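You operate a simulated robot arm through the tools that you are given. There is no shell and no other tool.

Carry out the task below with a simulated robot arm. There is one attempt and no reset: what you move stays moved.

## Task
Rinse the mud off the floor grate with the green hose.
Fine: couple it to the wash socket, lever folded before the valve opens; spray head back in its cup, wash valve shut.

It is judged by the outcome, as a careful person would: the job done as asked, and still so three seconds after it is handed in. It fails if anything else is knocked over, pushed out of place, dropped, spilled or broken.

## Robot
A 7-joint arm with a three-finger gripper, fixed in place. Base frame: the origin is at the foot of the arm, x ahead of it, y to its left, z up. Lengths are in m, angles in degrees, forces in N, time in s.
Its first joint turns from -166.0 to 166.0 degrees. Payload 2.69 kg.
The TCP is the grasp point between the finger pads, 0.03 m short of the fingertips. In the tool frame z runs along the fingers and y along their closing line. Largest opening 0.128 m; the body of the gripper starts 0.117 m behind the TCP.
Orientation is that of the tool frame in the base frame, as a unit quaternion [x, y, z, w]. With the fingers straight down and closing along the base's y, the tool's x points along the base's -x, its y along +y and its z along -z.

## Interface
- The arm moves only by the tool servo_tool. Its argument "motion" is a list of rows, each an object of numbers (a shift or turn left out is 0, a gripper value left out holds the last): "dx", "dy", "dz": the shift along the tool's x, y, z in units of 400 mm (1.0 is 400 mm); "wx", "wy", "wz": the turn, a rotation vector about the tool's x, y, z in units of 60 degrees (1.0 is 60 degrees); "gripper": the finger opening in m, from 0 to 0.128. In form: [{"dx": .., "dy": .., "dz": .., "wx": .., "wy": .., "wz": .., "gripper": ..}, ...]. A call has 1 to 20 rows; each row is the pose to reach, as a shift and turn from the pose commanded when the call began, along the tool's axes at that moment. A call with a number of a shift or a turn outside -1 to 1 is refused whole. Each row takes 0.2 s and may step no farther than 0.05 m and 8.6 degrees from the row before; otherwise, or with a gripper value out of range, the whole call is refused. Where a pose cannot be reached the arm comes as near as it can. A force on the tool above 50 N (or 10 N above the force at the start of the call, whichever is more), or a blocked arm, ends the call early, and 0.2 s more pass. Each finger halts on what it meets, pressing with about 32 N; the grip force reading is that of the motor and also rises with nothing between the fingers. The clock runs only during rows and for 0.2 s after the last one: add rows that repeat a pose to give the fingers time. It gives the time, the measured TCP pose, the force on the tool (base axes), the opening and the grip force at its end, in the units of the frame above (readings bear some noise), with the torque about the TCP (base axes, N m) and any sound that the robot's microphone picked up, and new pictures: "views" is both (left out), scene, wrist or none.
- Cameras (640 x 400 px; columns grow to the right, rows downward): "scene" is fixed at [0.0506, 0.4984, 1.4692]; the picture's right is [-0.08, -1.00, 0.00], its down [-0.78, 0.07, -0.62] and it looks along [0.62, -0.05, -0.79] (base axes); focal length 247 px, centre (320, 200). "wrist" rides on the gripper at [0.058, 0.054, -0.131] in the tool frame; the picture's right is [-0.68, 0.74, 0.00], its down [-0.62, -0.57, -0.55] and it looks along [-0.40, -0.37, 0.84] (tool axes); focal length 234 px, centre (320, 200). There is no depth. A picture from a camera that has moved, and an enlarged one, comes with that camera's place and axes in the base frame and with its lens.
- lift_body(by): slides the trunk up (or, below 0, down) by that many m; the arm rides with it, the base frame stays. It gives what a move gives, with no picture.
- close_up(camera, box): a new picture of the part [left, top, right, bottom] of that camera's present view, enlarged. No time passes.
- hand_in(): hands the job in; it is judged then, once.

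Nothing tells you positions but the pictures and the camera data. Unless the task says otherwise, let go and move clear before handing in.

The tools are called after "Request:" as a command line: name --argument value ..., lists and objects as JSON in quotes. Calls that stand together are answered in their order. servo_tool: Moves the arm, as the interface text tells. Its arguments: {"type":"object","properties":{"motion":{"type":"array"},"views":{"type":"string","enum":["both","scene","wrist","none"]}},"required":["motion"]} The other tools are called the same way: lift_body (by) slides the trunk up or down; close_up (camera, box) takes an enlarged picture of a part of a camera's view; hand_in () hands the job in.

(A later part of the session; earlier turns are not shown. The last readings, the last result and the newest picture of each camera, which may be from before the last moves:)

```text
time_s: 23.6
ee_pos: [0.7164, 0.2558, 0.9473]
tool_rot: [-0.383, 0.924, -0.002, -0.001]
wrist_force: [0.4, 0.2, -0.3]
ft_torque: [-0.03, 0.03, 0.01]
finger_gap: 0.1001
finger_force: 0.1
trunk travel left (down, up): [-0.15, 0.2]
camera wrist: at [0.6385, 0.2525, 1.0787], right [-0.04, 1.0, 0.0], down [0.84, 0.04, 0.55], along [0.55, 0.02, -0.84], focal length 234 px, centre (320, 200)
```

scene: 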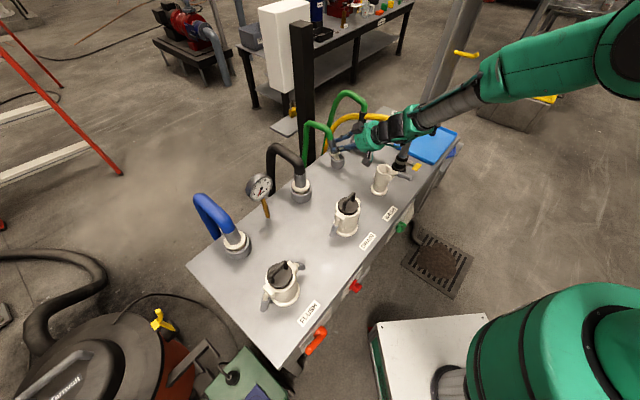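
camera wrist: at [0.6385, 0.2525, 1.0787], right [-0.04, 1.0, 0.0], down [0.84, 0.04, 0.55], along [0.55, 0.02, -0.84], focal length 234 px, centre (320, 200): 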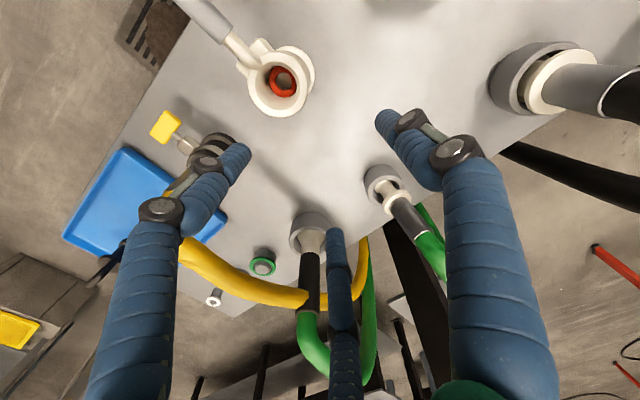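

My estimate matches this view. I move over the plug at a safe height, turning 20° so the hose lines up with the finger gap.

Request:
servo_tool --motion '[{"dz": -0.06, "wz": 0.06}, {"dx": -0.08, "dy": 0.004, "dz": -0.1, "wz": 0.12}, {"dx": -0.17, "dy": 0.008, "dz": -0.1, "wz": 0.18}, {"dx": -0.26, "dy": 0.012, "dz": -0.1, "wz": 0.24}, {"dx": -0.35, "dy": 0.018, "dz": -0.1, "wz": 0.3}, {"dx": -0.412, "dy": 0.023, "dz": -0.1, "wz": 0.333}, {"dx": -0.412, "dy": 0.023, "dz": -0.1, "wz": 0.333}]'

Request:
close_up --camera "scene" --box '[300, 60, 420, 180]'

Request:
close_up --camera "wrist" --box '[220, 90, 420, 250]'

```text
time_s: 25.2
ee_pos: [0.8252, 0.3778, 0.9875]
tool_rot: [-0.218, 0.976, 0.0, 0.001]
wrist_force: [0.2, 0.1, 0.4]
ft_torque: [-0.01, 0.0, 0.02]
finger_gap: 0.1001
finger_force: 0.0
trunk travel left (down, up): [-0.15, 0.2]
camera wrist: at [0.7512, 0.4022, 1.1188], right [0.3, 0.95, 0.0], down [0.8, -0.25, 0.55], along [0.52, -0.17, -0.84], focal length 234 px, centre (320, 200)
```

scene: 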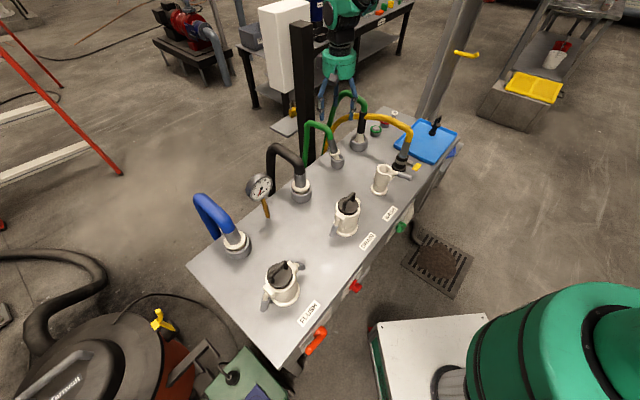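
wrist: 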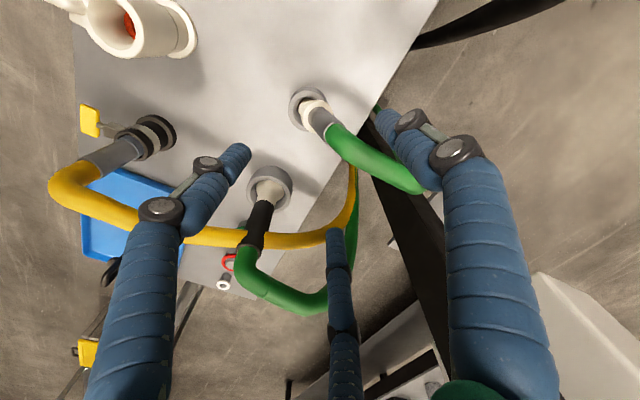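

```text
3.33 times, centred on (360, 120) of scene
camera zoom: at [0.0506, 0.4984, 1.4692], right [-0.08, -1.0, 0.0], down [-0.78, 0.07, -0.62], along [0.62, -0.05, -0.79], focal length 823 px, centre (187, 467)
```

zoom: 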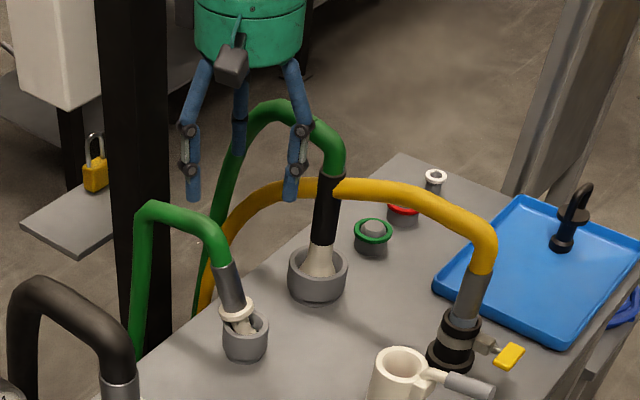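

```text
2.50 times, centred on (320, 170) of wrist
camera zoom: at [0.7512, 0.4022, 1.1188], right [0.3, 0.95, 0.0], down [0.8, -0.25, 0.55], along [0.52, -0.17, -0.84], focal length 585 px, centre (320, 275)
```

zoom: 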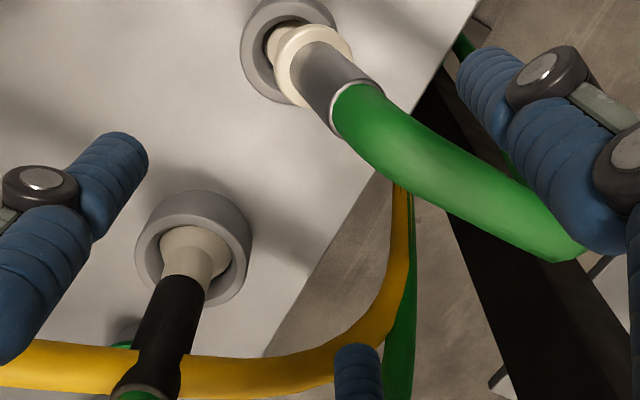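

The hose leaves the plug at about 45°, so I turn 10° more and descend straight over the ferrule in small steps.

Request:
servo_tool --motion '[{"dx": -0.007, "dy": 0.004, "wz": 0.085, "gripper": 0.09}, {"dx": -0.007, "dy": 0.004, "dz": 0.08, "wz": 0.167}, {"dx": -0.007, "dy": 0.004, "dz": 0.16, "wz": 0.167}, {"dx": -0.007, "dy": 0.004, "dz": 0.24, "wz": 0.167}, {"dx": -0.007, "dy": 0.004, "dz": 0.31, "wz": 0.167}, {"dx": -0.007, "dy": 0.004, "dz": 0.374, "wz": 0.167}, {"dx": -0.007, "dy": 0.004, "dz": 0.374, "wz": 0.167}]'

Request:
close_up --camera "scene" --box '[300, 80, 420, 180]'

Request:
close_up --camera "wrist" --box '[200, 90, 440, 270]'

```text
time_s: 26.8
ee_pos: [0.8283, 0.3799, 0.8358]
tool_rot: [-0.132, 0.991, -0.001, -0.001]
wrist_force: [0.6, 0.2, 0.2]
ft_torque: [0.02, 0.02, 0.04]
finger_gap: 0.0899
finger_force: 0.1
trunk travel left (down, up): [-0.15, 0.2]
camera wrist: at [0.7594, 0.4172, 0.9677], right [0.46, 0.89, 0.0], down [0.74, -0.38, 0.55], along [0.49, -0.25, -0.84], focal length 234 px, centre (320, 200)
```

scene: 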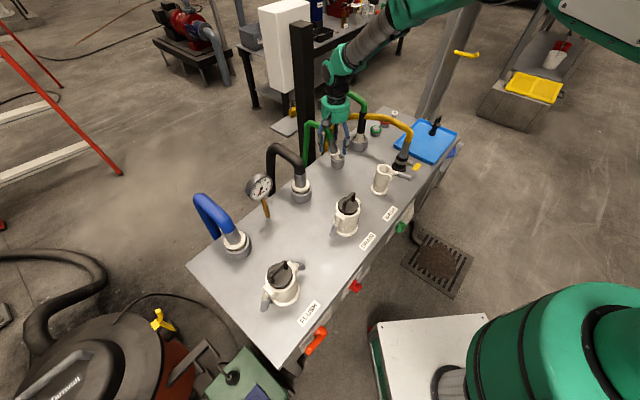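
wrist: 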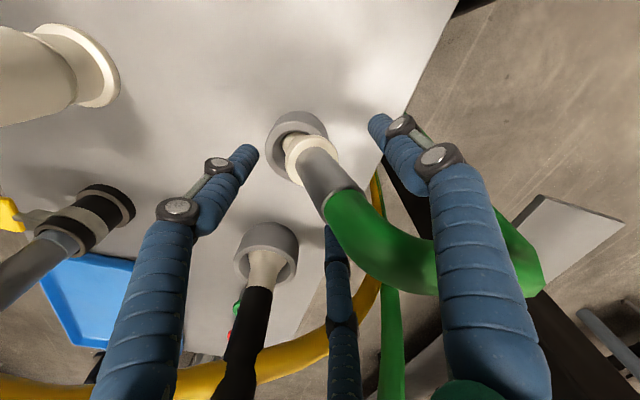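

```text
4.00 times, centred on (360, 130) of scene
camera zoom: at [0.0506, 0.4984, 1.4692], right [-0.08, -1.0, 0.0], down [-0.78, 0.07, -0.62], along [0.62, -0.05, -0.79], focal length 987 px, centre (160, 480)
```

zoom: 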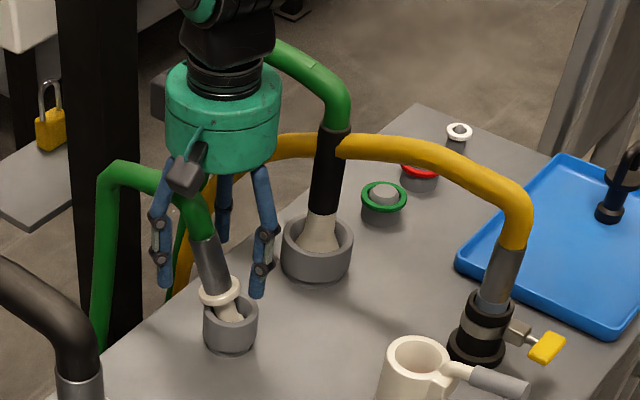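

```text
2.22 times, centred on (320, 180) of wrist
camera zoom: at [0.7594, 0.4172, 0.9677], right [0.46, 0.89, 0.0], down [0.74, -0.38, 0.55], along [0.49, -0.25, -0.84], focal length 520 px, centre (320, 244)
```

zoom: 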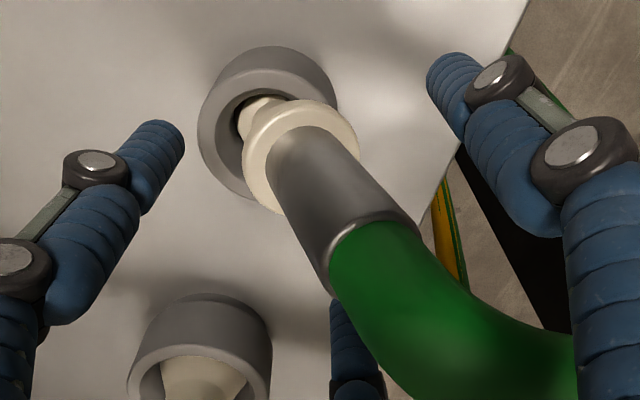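

The ferrule is centred between the three fingers with the hose going out through the gap. I close gently.

Request:
servo_tool --motion '[{"gripper": 0.06}, {"gripper": 0.04}, {"gripper": 0.03}, {"gripper": 0.02}, {"gripper": 0.01}, {"gripper": 0.01}]'

Request:
close_up --camera "scene" --box '[300, 80, 420, 180]'

Request:
close_up --camera "wrist" --box '[200, 90, 440, 270]'

```text
time_s: 28.2
ee_pos: [0.8293, 0.3794, 0.8374]
tool_rot: [-0.132, 0.991, -0.001, 0.0]
wrist_force: [9.1, 1.5, -0.8]
ft_torque: [0.23, -0.79, 0.19]
finger_gap: 0.0339
finger_force: 32.4
trunk travel left (down, up): [-0.15, 0.2]
camera wrist: at [0.7596, 0.4172, 0.9682], right [0.46, 0.89, 0.0], down [0.74, -0.39, 0.55], along [0.49, -0.25, -0.84], focal length 234 px, centre (320, 200)
```

scene: 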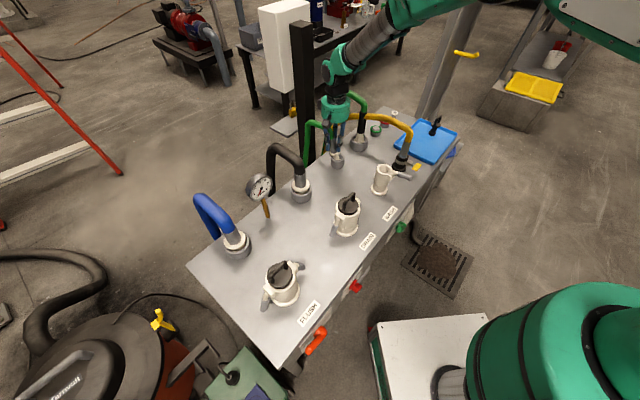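
wrist: 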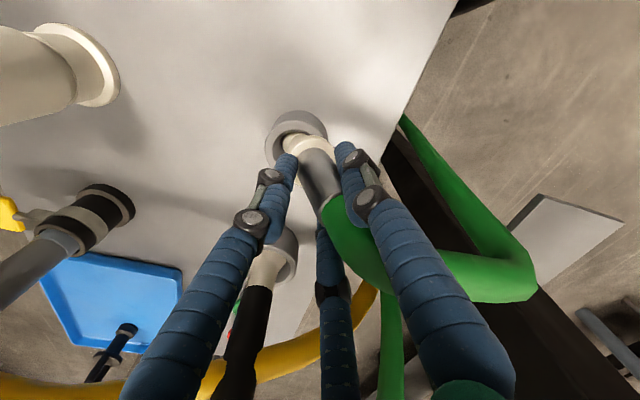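

```text
4.00 times, centred on (360, 130) of scene
camera zoom: at [0.0506, 0.4984, 1.4692], right [-0.08, -1.0, 0.0], down [-0.78, 0.07, -0.62], along [0.62, -0.05, -0.79], focal length 987 px, centre (160, 480)
```

zoom: 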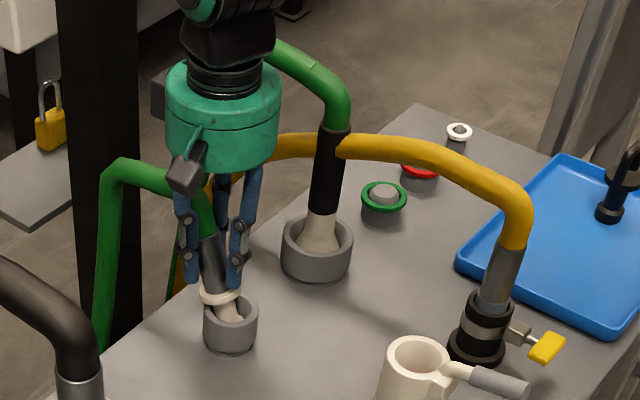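

```text
2.22 times, centred on (320, 180) of wrist
camera zoom: at [0.7596, 0.4172, 0.9682], right [0.46, 0.89, 0.0], down [0.74, -0.39, 0.55], along [0.49, -0.25, -0.84], focal length 520 px, centre (320, 244)
```

zoom: 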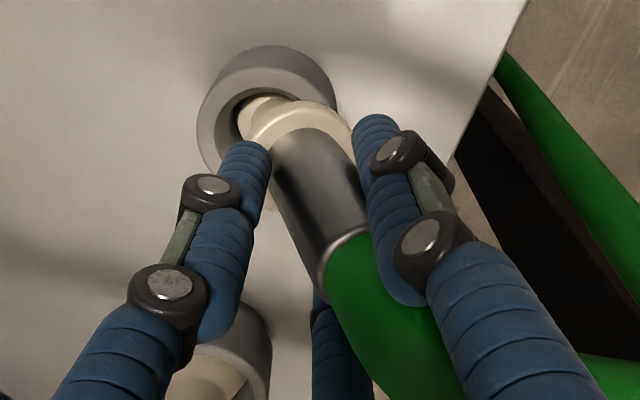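

Gripped at a 34 mm gap around the ferrule. I lift slowly straight up out of the holder.

Request:
servo_tool --motion '[{"dz": -0.03}, {"dz": -0.07}, {"dz": -0.12}, {"dz": -0.17}, {"dz": -0.22}, {"dz": -0.27}, {"dz": -0.3}, {"dz": -0.3}]'

Request:
close_up --camera "scene" --box '[300, 70, 420, 170]'

Request:
close_up --camera "wrist" --box '[200, 90, 440, 270]'

```text
time_s: 30.0
ee_pos: [0.828, 0.3811, 0.9579]
tool_rot: [-0.132, 0.991, -0.001, 0.0]
wrist_force: [0.3, -0.1, -1.4]
ft_torque: [-0.02, 0.0, -0.01]
finger_gap: 0.0339
finger_force: 32.2
trunk travel left (down, up): [-0.15, 0.2]
camera wrist: at [0.7585, 0.4181, 1.0887], right [0.46, 0.89, 0.0], down [0.74, -0.38, 0.55], along [0.49, -0.25, -0.84], focal length 234 px, centre (320, 200)
```

scene: 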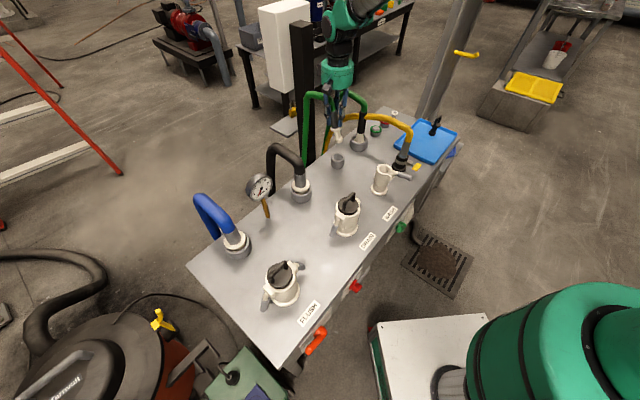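
wrist: 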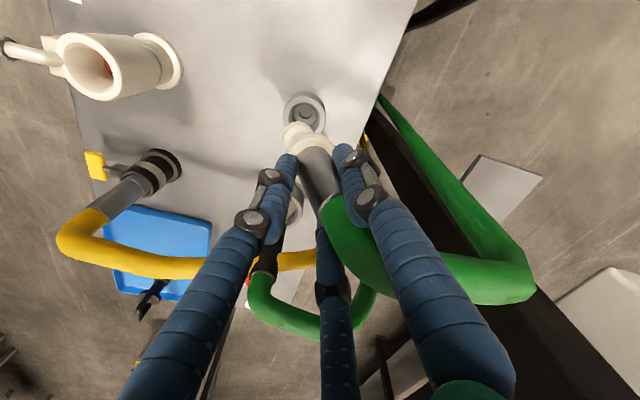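

```text
4.00 times, centred on (360, 120) of scene
camera zoom: at [0.0506, 0.4984, 1.4692], right [-0.08, -1.0, 0.0], down [-0.78, 0.07, -0.62], along [0.62, -0.05, -0.79], focal length 987 px, centre (160, 520)
```

zoom: 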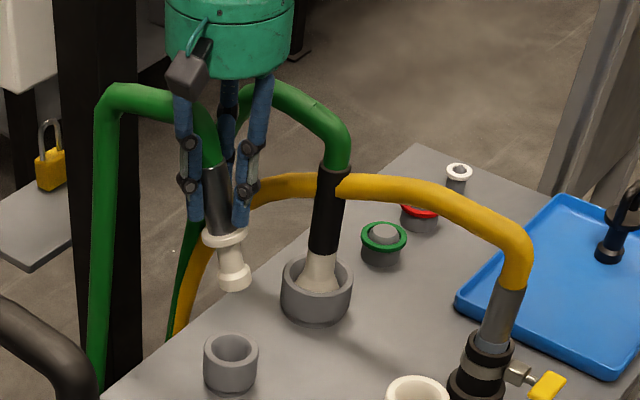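

```text
2.22 times, centred on (320, 180) of wrist
camera zoom: at [0.7585, 0.4181, 1.0887], right [0.46, 0.89, 0.0], down [0.74, -0.38, 0.55], along [0.49, -0.25, -0.84], focal length 520 px, centre (320, 244)
```

zoom: 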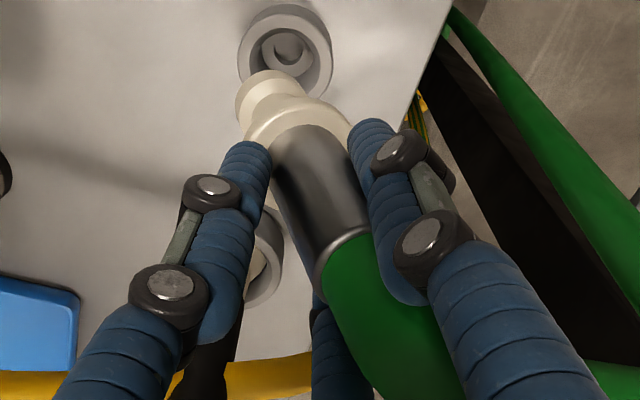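

The plug is out and held firmly, leaning about 13° in the hand. I'll tilt the hand to bring the plug upright and raise it a little, then measure again.

Request:
servo_tool --motion '[{"dz": -0.03, "wx": -0.05, "wy": -0.056}, {"dz": -0.06, "wx": -0.1, "wy": -0.111}, {"dz": -0.09, "wx": -0.1505, "wy": -0.167}, {"dz": -0.09, "wx": -0.1505, "wy": -0.167}]'

Request:
close_up --camera "scene" --box '[300, 60, 420, 160]'

Request:
close_up --camera "wrist" --box '[200, 90, 440, 270]'

```text
time_s: 31.0
ee_pos: [0.8266, 0.3807, 0.9933]
tool_rot: [-0.131, 0.984, 0.09, 0.076]
wrist_force: [-0.6, -0.1, -1.7]
ft_torque: [0.03, 0.0, 0.0]
finger_gap: 0.0339
finger_force: 31.8
trunk travel left (down, up): [-0.15, 0.2]
camera wrist: at [0.7415, 0.3917, 1.1193], right [0.45, 0.86, 0.23], down [0.67, -0.49, 0.55], along [0.59, -0.09, -0.8], focal length 234 px, centre (320, 200)
```

scene: 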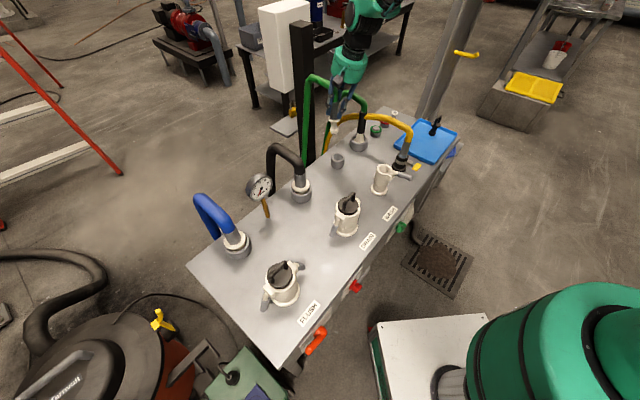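
wrist: 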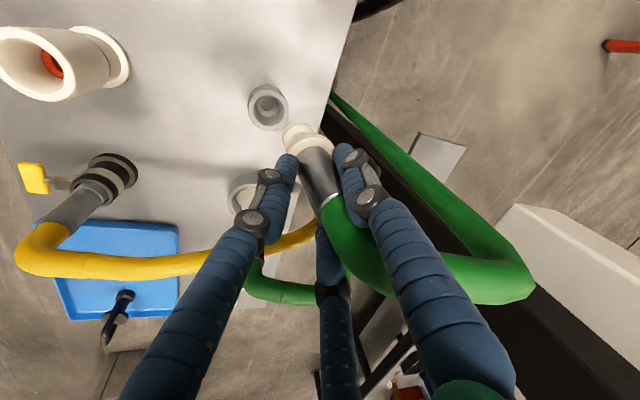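

```text
4.00 times, centred on (360, 110) of scene
camera zoom: at [0.0506, 0.4984, 1.4692], right [-0.08, -1.0, 0.0], down [-0.78, 0.07, -0.62], along [0.62, -0.05, -0.79], focal length 987 px, centre (160, 560)
```

zoom: 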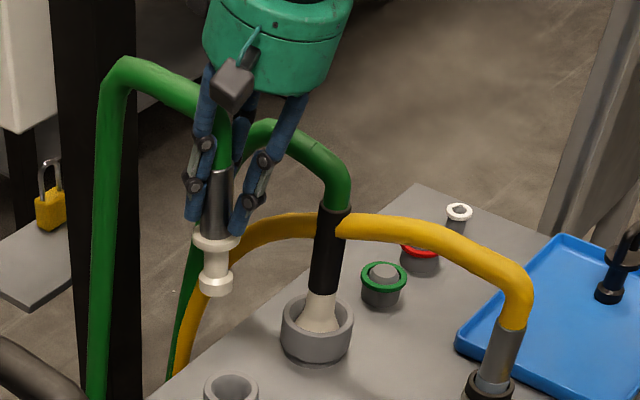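

```text
2.22 times, centred on (320, 180) of wrist
camera zoom: at [0.7415, 0.3917, 1.1193], right [0.45, 0.86, 0.23], down [0.67, -0.49, 0.55], along [0.59, -0.09, -0.8], focal length 520 px, centre (320, 244)
```

zoom: 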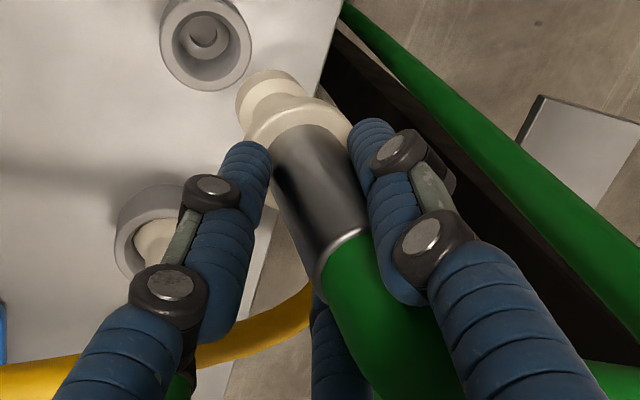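

The plug is now upright, ring about 48 mm below the TCP and nose about 50 mm below that. I carry it level to above the WASH socket.

Request:
servo_tool --motion '[{"dx": 0.06, "dy": -0.0367, "dz": -0.0166}, {"dx": 0.12, "dy": -0.0735, "dz": -0.0333}, {"dx": 0.18, "dy": -0.11, "dz": -0.05}, {"dx": 0.24, "dy": -0.147, "dz": -0.0665}, {"dx": 0.3, "dy": -0.1838, "dz": -0.0832}, {"dx": 0.36, "dy": -0.2205, "dz": -0.0998}, {"dx": 0.42, "dy": -0.2573, "dz": -0.1165}, {"dx": 0.4795, "dy": -0.2938, "dz": -0.133}, {"dx": 0.4795, "dy": -0.2938, "dz": -0.133}]'

Request:
close_up --camera "scene" --box '[320, 100, 440, 200]'

Request:
close_up --camera "wrist" --box '[200, 70, 440, 250]'

```text
time_s: 33.0
ee_pos: [0.6706, 0.211, 0.9959]
tool_rot: [-0.131, 0.985, 0.088, 0.076]
wrist_force: [1.2, -0.5, -1.5]
ft_torque: [0.02, -0.05, -0.02]
finger_gap: 0.0339
finger_force: 32.2
trunk travel left (down, up): [-0.15, 0.2]
camera wrist: at [0.5839, 0.2232, 1.1213], right [0.45, 0.86, 0.23], down [0.67, -0.49, 0.55], along [0.59, -0.09, -0.8], focal length 234 px, centre (320, 200)
```

scene: 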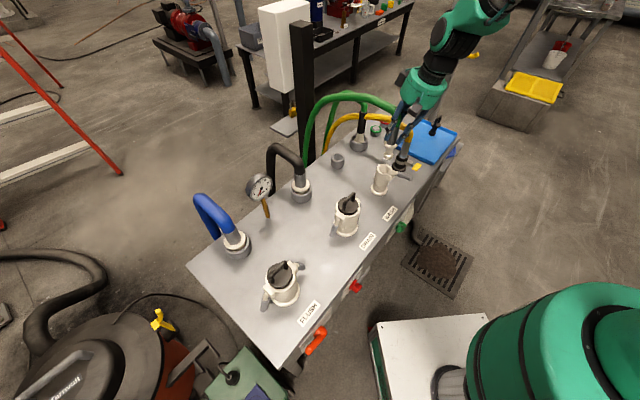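
wrist: 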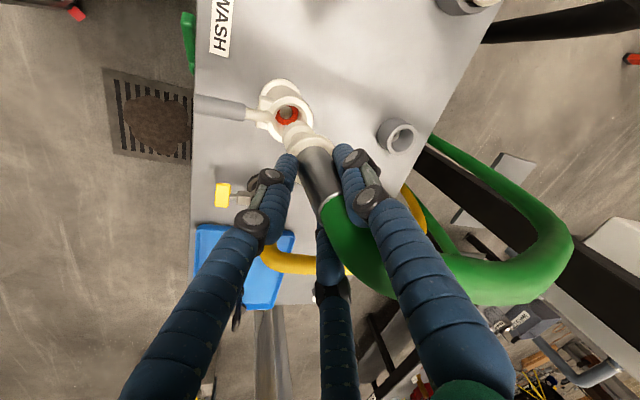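

```text
4.00 times, centred on (380, 150) of scene
camera zoom: at [0.0506, 0.4984, 1.4692], right [-0.08, -1.0, 0.0], down [-0.78, 0.07, -0.62], along [0.62, -0.05, -0.79], focal length 987 px, centre (80, 400)
```

zoom: 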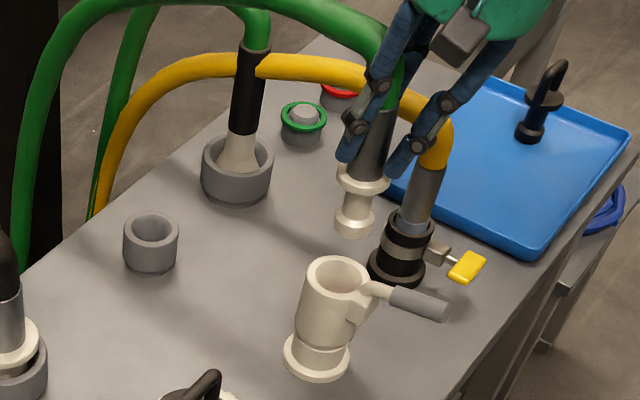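

```text
2.22 times, centred on (320, 160) of wrist
camera zoom: at [0.5839, 0.2232, 1.1213], right [0.45, 0.86, 0.23], down [0.67, -0.49, 0.55], along [0.59, -0.09, -0.8], focal length 520 px, centre (320, 289)
```

zoom: 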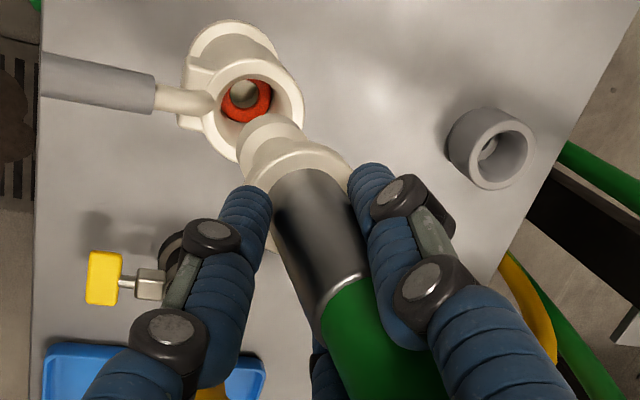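

The plug hangs right above the socket, within a few millimetres. I lower 45 mm to just above the rim and check the alignment.

Request:
servo_tool --motion '[{"dx": 0.005, "dy": -0.0045, "dz": 0.027}, {"dx": 0.0098, "dy": -0.0088, "dz": 0.0546}, {"dx": 0.015, "dy": -0.013, "dz": 0.082}, {"dx": 0.0195, "dy": -0.0177, "dz": 0.1092}, {"dx": 0.0195, "dy": -0.0177, "dz": 0.1092}]'

Request:
close_up --camera "scene" --box '[350, 130, 430, 200]'

Request:
close_up --camera "wrist" --box '[240, 70, 400, 190]'

```text
time_s: 34.2
ee_pos: [0.6698, 0.2112, 0.9497]
tool_rot: [-0.131, 0.984, 0.089, 0.077]
wrist_force: [-0.1, 0.4, -1.9]
ft_torque: [0.01, 0.02, -0.01]
finger_gap: 0.0341
finger_force: 31.9
trunk travel left (down, up): [-0.15, 0.2]
camera wrist: at [0.5837, 0.223, 1.0755], right [0.45, 0.86, 0.23], down [0.67, -0.49, 0.55], along [0.59, -0.09, -0.8], focal length 234 px, centre (320, 200)
```

scene: 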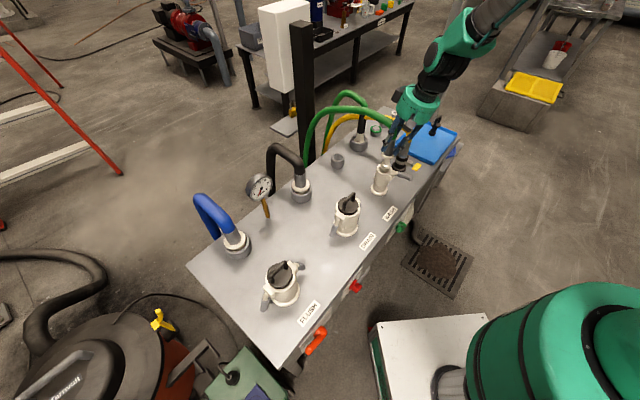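
wrist: 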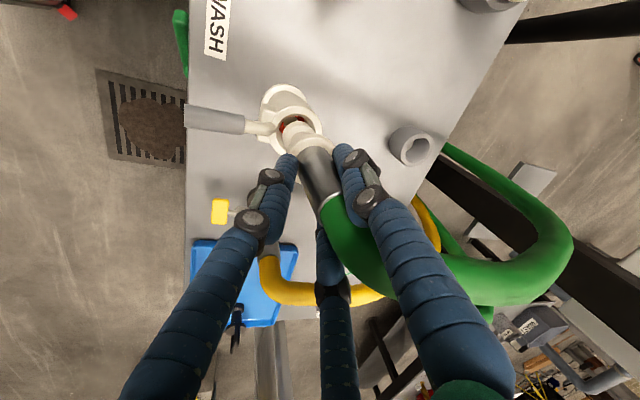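

```text
5.71 times, centred on (390, 165) of scene
camera zoom: at [0.0506, 0.4984, 1.4692], right [-0.08, -1.0, 0.0], down [-0.78, 0.07, -0.62], along [0.62, -0.05, -0.79], focal length 1410 px, centre (-80, 400)
```

zoom: 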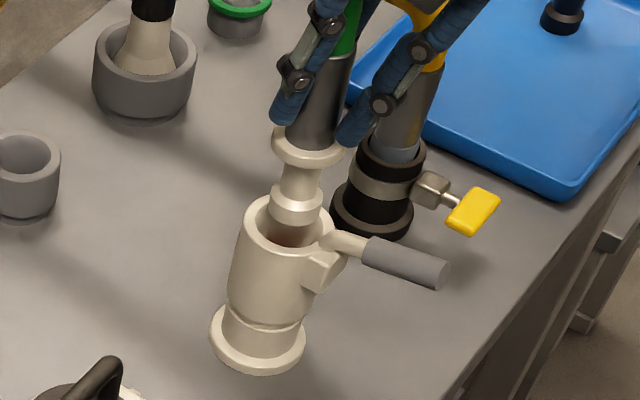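

```text
3.33 times, centred on (320, 130) of wrist
camera zoom: at [0.5837, 0.223, 1.0755], right [0.45, 0.86, 0.23], down [0.67, -0.49, 0.55], along [0.59, -0.09, -0.8], focal length 781 px, centre (320, 433)
```

zoom: 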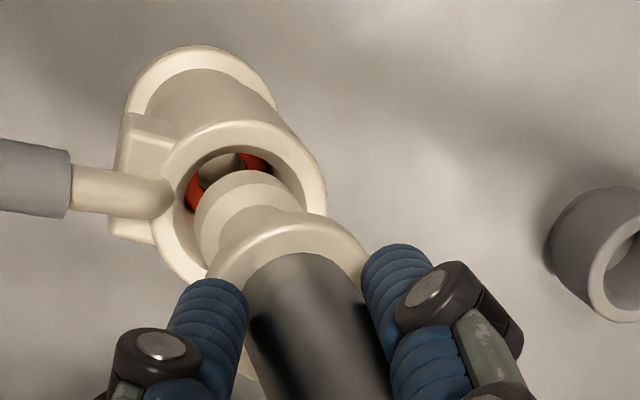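

Both views suggest the plug should go about 4 mm further in +x. I correct that and insert most of the way.

Request:
servo_tool --motion '[{"dx": -0.0095, "dy": -0.0027, "dz": 0.0013}, {"dx": -0.0052, "dy": -0.0066, "dz": 0.0256}, {"dx": -0.0008, "dy": -0.0106, "dz": 0.0499}, {"dx": 0.0035, "dy": -0.0145, "dz": 0.0741}, {"dx": 0.0078, "dy": -0.0184, "dz": 0.0984}, {"dx": 0.0122, "dy": -0.0224, "dz": 0.1227}, {"dx": 0.0122, "dy": -0.0224, "dz": 0.1227}]'

Request:
close_up --camera "scene" --box '[350, 130, 430, 200]'

Request:
close_up --camera "wrist" --box '[240, 70, 400, 190]'

```text
time_s: 35.8
ee_pos: [0.6728, 0.212, 0.8986]
tool_rot: [-0.131, 0.985, 0.088, 0.075]
wrist_force: [-2.2, -2.0, -1.4]
ft_torque: [-0.24, 0.16, -0.03]
finger_gap: 0.0341
finger_force: 32.3
trunk travel left (down, up): [-0.15, 0.2]
camera wrist: at [0.5865, 0.2229, 1.0246], right [0.45, 0.86, 0.23], down [0.67, -0.49, 0.55], along [0.59, -0.09, -0.8], focal length 234 px, centre (320, 200)
```

scene: 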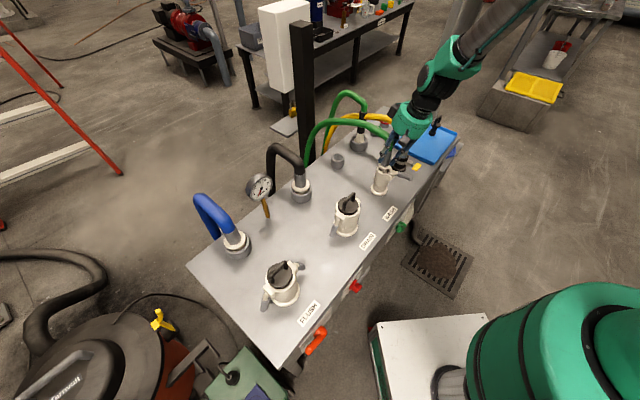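
wrist: 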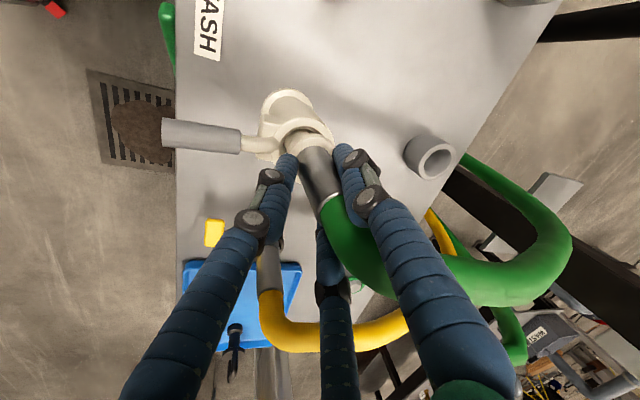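

```text
5.71 times, centred on (390, 165) of scene
camera zoom: at [0.0506, 0.4984, 1.4692], right [-0.08, -1.0, 0.0], down [-0.78, 0.07, -0.62], along [0.62, -0.05, -0.79], focal length 1410 px, centre (-80, 400)
```

zoom: 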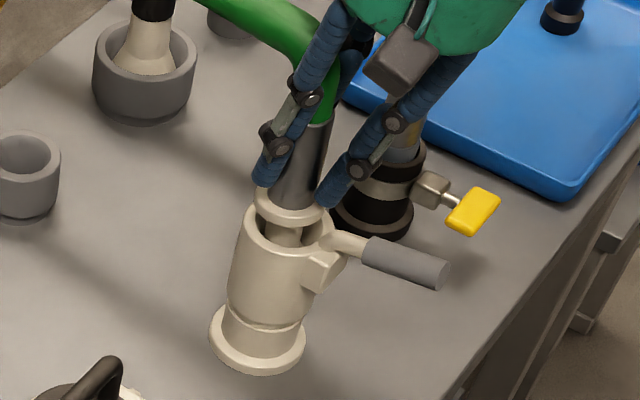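

```text
3.33 times, centred on (320, 130) of wrist
camera zoom: at [0.5865, 0.2229, 1.0246], right [0.45, 0.86, 0.23], down [0.67, -0.49, 0.55], along [0.59, -0.09, -0.8], focal length 781 px, centre (320, 433)
```

zoom: 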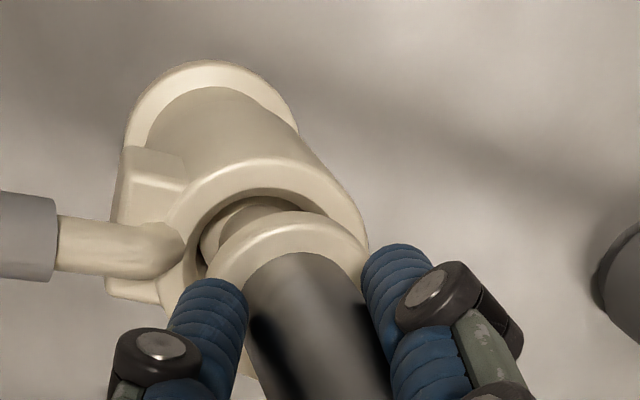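

The nose is inside the socket, with the ring about 15 mm above the rim. I push down in small steps until it seats.

Request:
servo_tool --motion '[{"dx": 0.0022, "dy": -0.002, "dz": 0.0121}, {"dx": 0.0043, "dy": -0.0039, "dz": 0.0243}, {"dx": 0.0056, "dy": -0.005, "dz": 0.0315}, {"dx": 0.0069, "dy": -0.0063, "dz": 0.0388}, {"dx": 0.0082, "dy": -0.0075, "dz": 0.0461}, {"dx": 0.0095, "dy": -0.0086, "dz": 0.0534}, {"dx": 0.0095, "dy": -0.0086, "dz": 0.0534}]' --views "wrist"

Request:
close_up --camera "scene" --box '[350, 130, 430, 200]'

Request:
close_up --camera "wrist" --box '[240, 70, 400, 190]'

```text
time_s: 36.9
ee_pos: [0.675, 0.2101, 0.8866]
tool_rot: [-0.132, 0.984, 0.089, 0.078]
wrist_force: [-17.6, -12.3, 31.4]
ft_torque: [-0.82, 1.14, 0.08]
finger_gap: 0.0349
finger_force: 32.0
trunk travel left (down, up): [-0.15, 0.2]
stopped in row 5: the force on the tool passed its limit at 55 N (the readings are from after the stop); the commanded pose is now the measured one
camera wrist: at [0.5882, 0.2221, 1.0122], right [0.45, 0.86, 0.23], down [0.67, -0.5, 0.55], along [0.6, -0.09, -0.8], focal length 234 px, centre (320, 200)
```

wrist: 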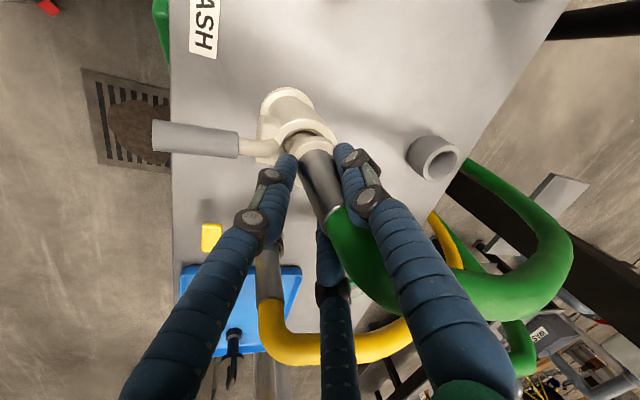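

```text
5.71 times, centred on (390, 165) of scene
camera zoom: at [0.0506, 0.4984, 1.4692], right [-0.08, -1.0, 0.0], down [-0.78, 0.07, -0.62], along [0.62, -0.05, -0.79], focal length 1410 px, centre (-80, 400)
```

zoom: 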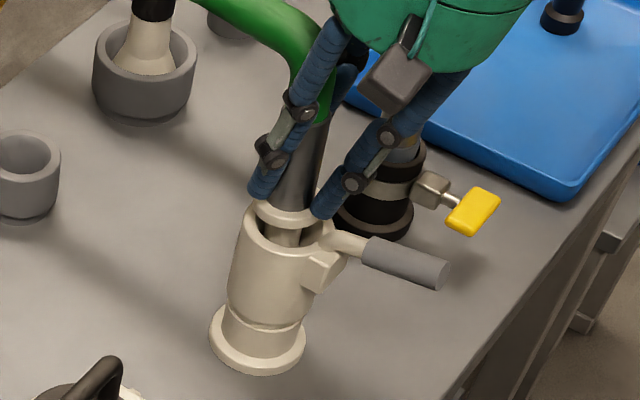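

```text
3.33 times, centred on (320, 130) of wrist
camera zoom: at [0.5882, 0.2221, 1.0122], right [0.45, 0.86, 0.23], down [0.67, -0.5, 0.55], along [0.6, -0.09, -0.8], focal length 781 px, centre (320, 433)
```

zoom: 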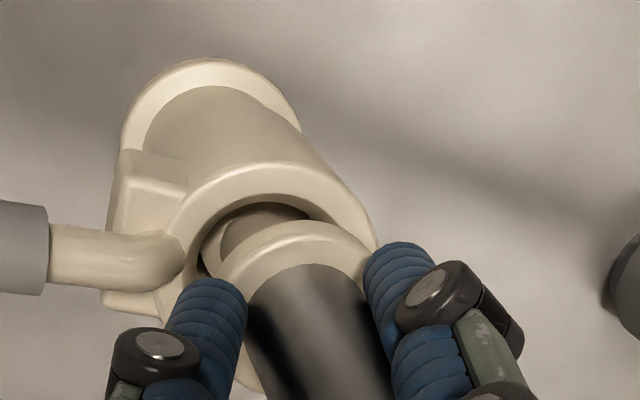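

The plug met about 50 N with some sideways load, so it is either on the seal or pressing on the far wall. I'll relax it a few millimetres toward the front and read the forces.

Request:
servo_tool --motion '[{"dx": 0.004, "dy": -0.0011, "dz": -0.0022}, {"dx": 0.008, "dy": -0.0022, "dz": -0.0045}, {"dx": 0.008, "dy": -0.0022, "dz": -0.0045}]' --views "none"

Request:
close_up --camera "wrist" --box '[240, 70, 400, 190]'

Request:
close_up --camera "scene" --box '[360, 135, 420, 195]'

```text
time_s: 37.7
ee_pos: [0.6742, 0.2092, 0.8867]
tool_rot: [-0.131, 0.984, 0.089, 0.079]
wrist_force: [0.3, 1.3, 20.4]
ft_torque: [0.23, -0.27, 0.02]
finger_gap: 0.034
finger_force: 32.0
trunk travel left (down, up): [-0.15, 0.2]
```

```text
3.33 times, centred on (320, 130) of wrist
camera zoom: at [0.5874, 0.2211, 1.0121], right [0.45, 0.86, 0.24], down [0.67, -0.5, 0.56], along [0.6, -0.09, -0.8], focal length 781 px, centre (320, 433)
```

zoom: 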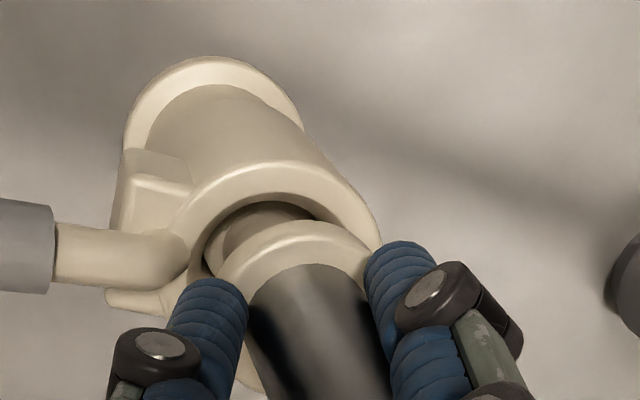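

```text
6.67 times, centred on (390, 165) of scene
camera zoom: at [0.0506, 0.4984, 1.4692], right [-0.08, -1.0, 0.0], down [-0.78, 0.07, -0.62], along [0.62, -0.05, -0.79], focal length 1645 px, centre (-147, 433)
```

zoom: 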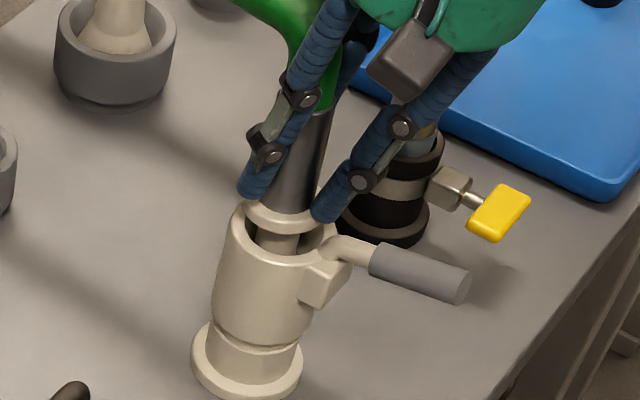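

The sideways load is gone and only the downward reaction remains, suggesting the nose sits on the seal. I press a bit more to confirm it's fully home.

Request:
servo_tool --motion '[{"dx": 0.0009, "dy": -0.0008, "dz": 0.0049}, {"dx": 0.0017, "dy": -0.0016, "dz": 0.0097}, {"dx": 0.0026, "dy": -0.0024, "dz": 0.0146}, {"dx": 0.0026, "dy": -0.0024, "dz": 0.0146}]' --views "none"

Request:
close_up --camera "wrist" --box '[240, 70, 400, 190]'

Request:
close_up --camera "scene" --box '[360, 135, 420, 195]'

```text
time_s: 38.4
ee_pos: [0.6735, 0.2095, 0.8871]
tool_rot: [-0.13, 0.984, 0.09, 0.08]
wrist_force: [-15.4, -10.6, 28.1]
ft_torque: [-0.68, 1.03, 0.04]
finger_gap: 0.034
finger_force: 32.2
trunk travel left (down, up): [-0.15, 0.2]
stopped in row 3: the force on the tool passed its limit at 53 N (the readings are from after the stop); the commanded pose is now the measured one
```

```text
3.33 times, centred on (320, 130) of wrist
camera zoom: at [0.5867, 0.2204, 1.0111], right [0.45, 0.86, 0.24], down [0.67, -0.5, 0.56], along [0.6, -0.09, -0.8], focal length 781 px, centre (320, 433)
```

zoom: 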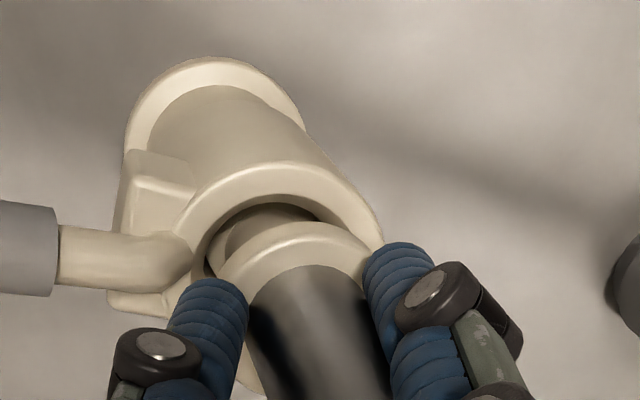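

```text
6.67 times, centred on (390, 165) of scene
camera zoom: at [0.0506, 0.4984, 1.4692], right [-0.08, -1.0, 0.0], down [-0.78, 0.07, -0.62], along [0.62, -0.05, -0.79], focal length 1645 px, centre (-147, 433)
```

zoom: 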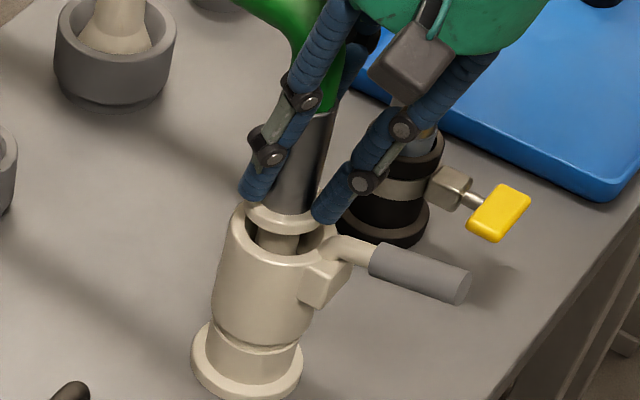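

It doesn't go any deeper, so it is seated on the seal, with the groove at lever height. I'll relieve the load and release it, then look at how it stands.

Request:
servo_tool --motion '[{"dx": 0.004, "dy": -0.0011, "dz": -0.0022}, {"dx": 0.007, "dy": -0.0018, "dz": -0.005}, {"dx": 0.007, "dy": -0.0018, "dz": -0.005}]' --views "none"

Request:
servo_tool --motion '[{"gripper": 0.04}, {"gripper": 0.05}, {"gripper": 0.065}, {"gripper": 0.08}, {"gripper": 0.08}]'

Request:
close_up --camera "wrist" --box '[240, 70, 400, 190]'

Request:
close_up --camera "scene" --box '[360, 135, 420, 195]'

```text
time_s: 39.2
ee_pos: [0.6737, 0.2082, 0.8858]
tool_rot: [-0.131, 0.984, 0.089, 0.083]
wrist_force: [1.0, 4.3, 18.1]
ft_torque: [0.42, -0.3, 0.0]
finger_gap: 0.0339
finger_force: 32.0
trunk travel left (down, up): [-0.15, 0.2]
```

```text
time_s: 40.4
ee_pos: [0.672, 0.2082, 0.8854]
tool_rot: [-0.131, 0.984, 0.089, 0.08]
wrist_force: [0.2, -0.8, 1.3]
ft_torque: [-0.01, 0.02, 0.0]
finger_gap: 0.0812
finger_force: 0.1
trunk travel left (down, up): [-0.15, 0.2]
camera wrist: at [0.5856, 0.2195, 1.01], right [0.45, 0.86, 0.24], down [0.67, -0.5, 0.56], along [0.6, -0.09, -0.8], focal length 234 px, centre (320, 200)
```

scene: 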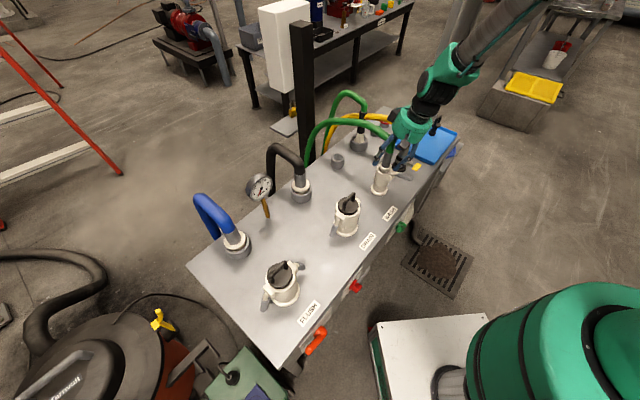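
wrist: 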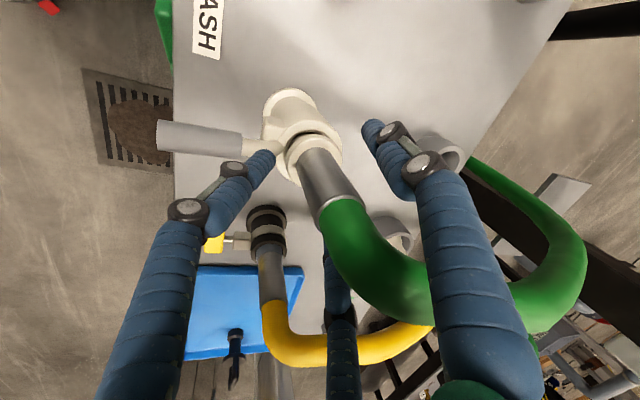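

```text
3.33 times, centred on (320, 130) of wrist
camera zoom: at [0.5856, 0.2195, 1.01], right [0.45, 0.86, 0.24], down [0.67, -0.5, 0.56], along [0.6, -0.09, -0.8], focal length 781 px, centre (320, 433)
```

zoom: 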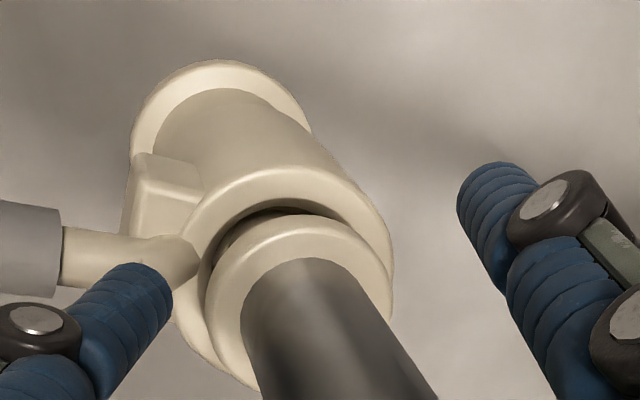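

```text
6.67 times, centred on (390, 165) of scene
camera zoom: at [0.0506, 0.4984, 1.4692], right [-0.08, -1.0, 0.0], down [-0.78, 0.07, -0.62], along [0.62, -0.05, -0.79], focal length 1645 px, centre (-147, 433)
```

zoom: 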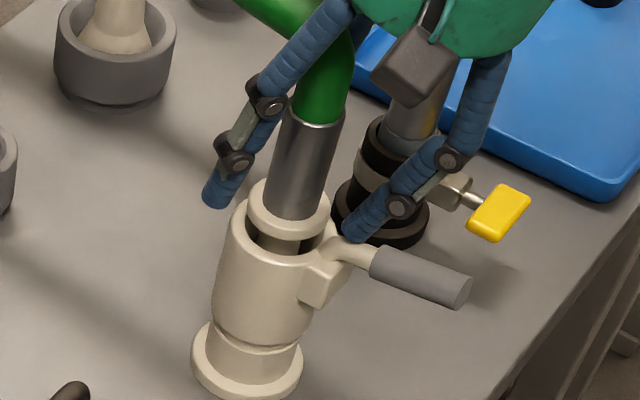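

The plug stands in the socket after release. I open wider and rise clear along the hand's axis to inspect the coupling.

Request:
servo_tool --motion '[{"gripper": 0.1}, {"dz": -0.06}, {"dz": -0.14}, {"dz": -0.24}, {"dz": -0.34}, {"dz": -0.42}, {"dz": -0.42}]'

Request:
close_up --camera "wrist" --box '[240, 70, 400, 190]'

Request:
close_up --camera "scene" --box '[350, 120, 430, 200]'

```text
time_s: 42.0
ee_pos: [0.6514, 0.1758, 1.0487]
tool_rot: [-0.131, 0.984, 0.089, 0.08]
wrist_force: [0.6, -1.2, 0.5]
ft_torque: [0.03, -0.07, 0.02]
finger_gap: 0.0999
finger_force: 0.1
trunk travel left (down, up): [-0.15, 0.2]
camera wrist: at [0.5638, 0.1863, 1.1743], right [0.45, 0.86, 0.24], down [0.67, -0.5, 0.56], along [0.6, -0.09, -0.8], focal length 234 px, centre (320, 200)
```

scene: 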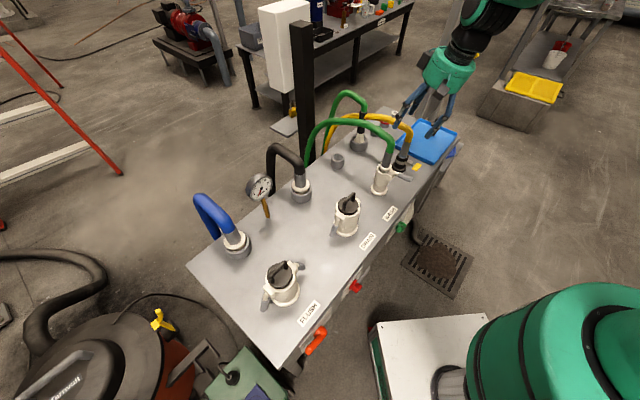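
wrist: 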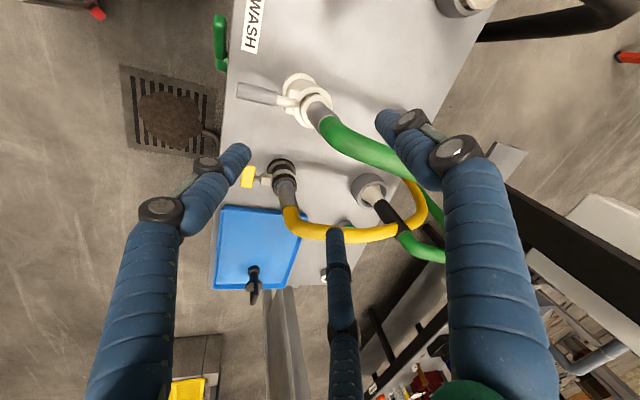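

```text
3.33 times, centred on (320, 130) of wrist
camera zoom: at [0.5638, 0.1863, 1.1743], right [0.45, 0.86, 0.24], down [0.67, -0.5, 0.56], along [0.6, -0.09, -0.8], focal length 781 px, centre (320, 433)
```

zoom: 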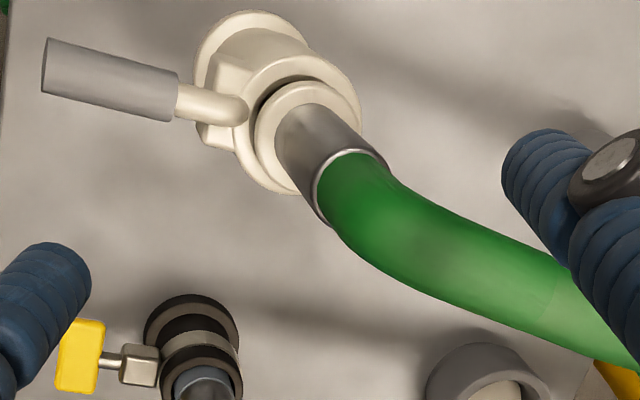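

```text
5.00 times, centred on (390, 160) of scene
camera zoom: at [0.0506, 0.4984, 1.4692], right [-0.08, -1.0, 0.0], down [-0.78, 0.07, -0.62], along [0.62, -0.05, -0.79], focal length 1234 px, centre (-30, 400)
```

zoom: 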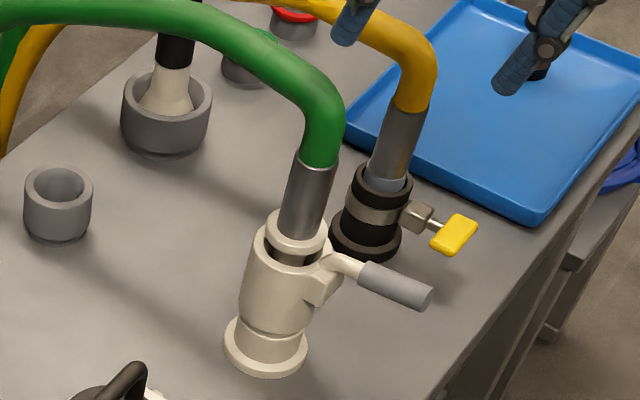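

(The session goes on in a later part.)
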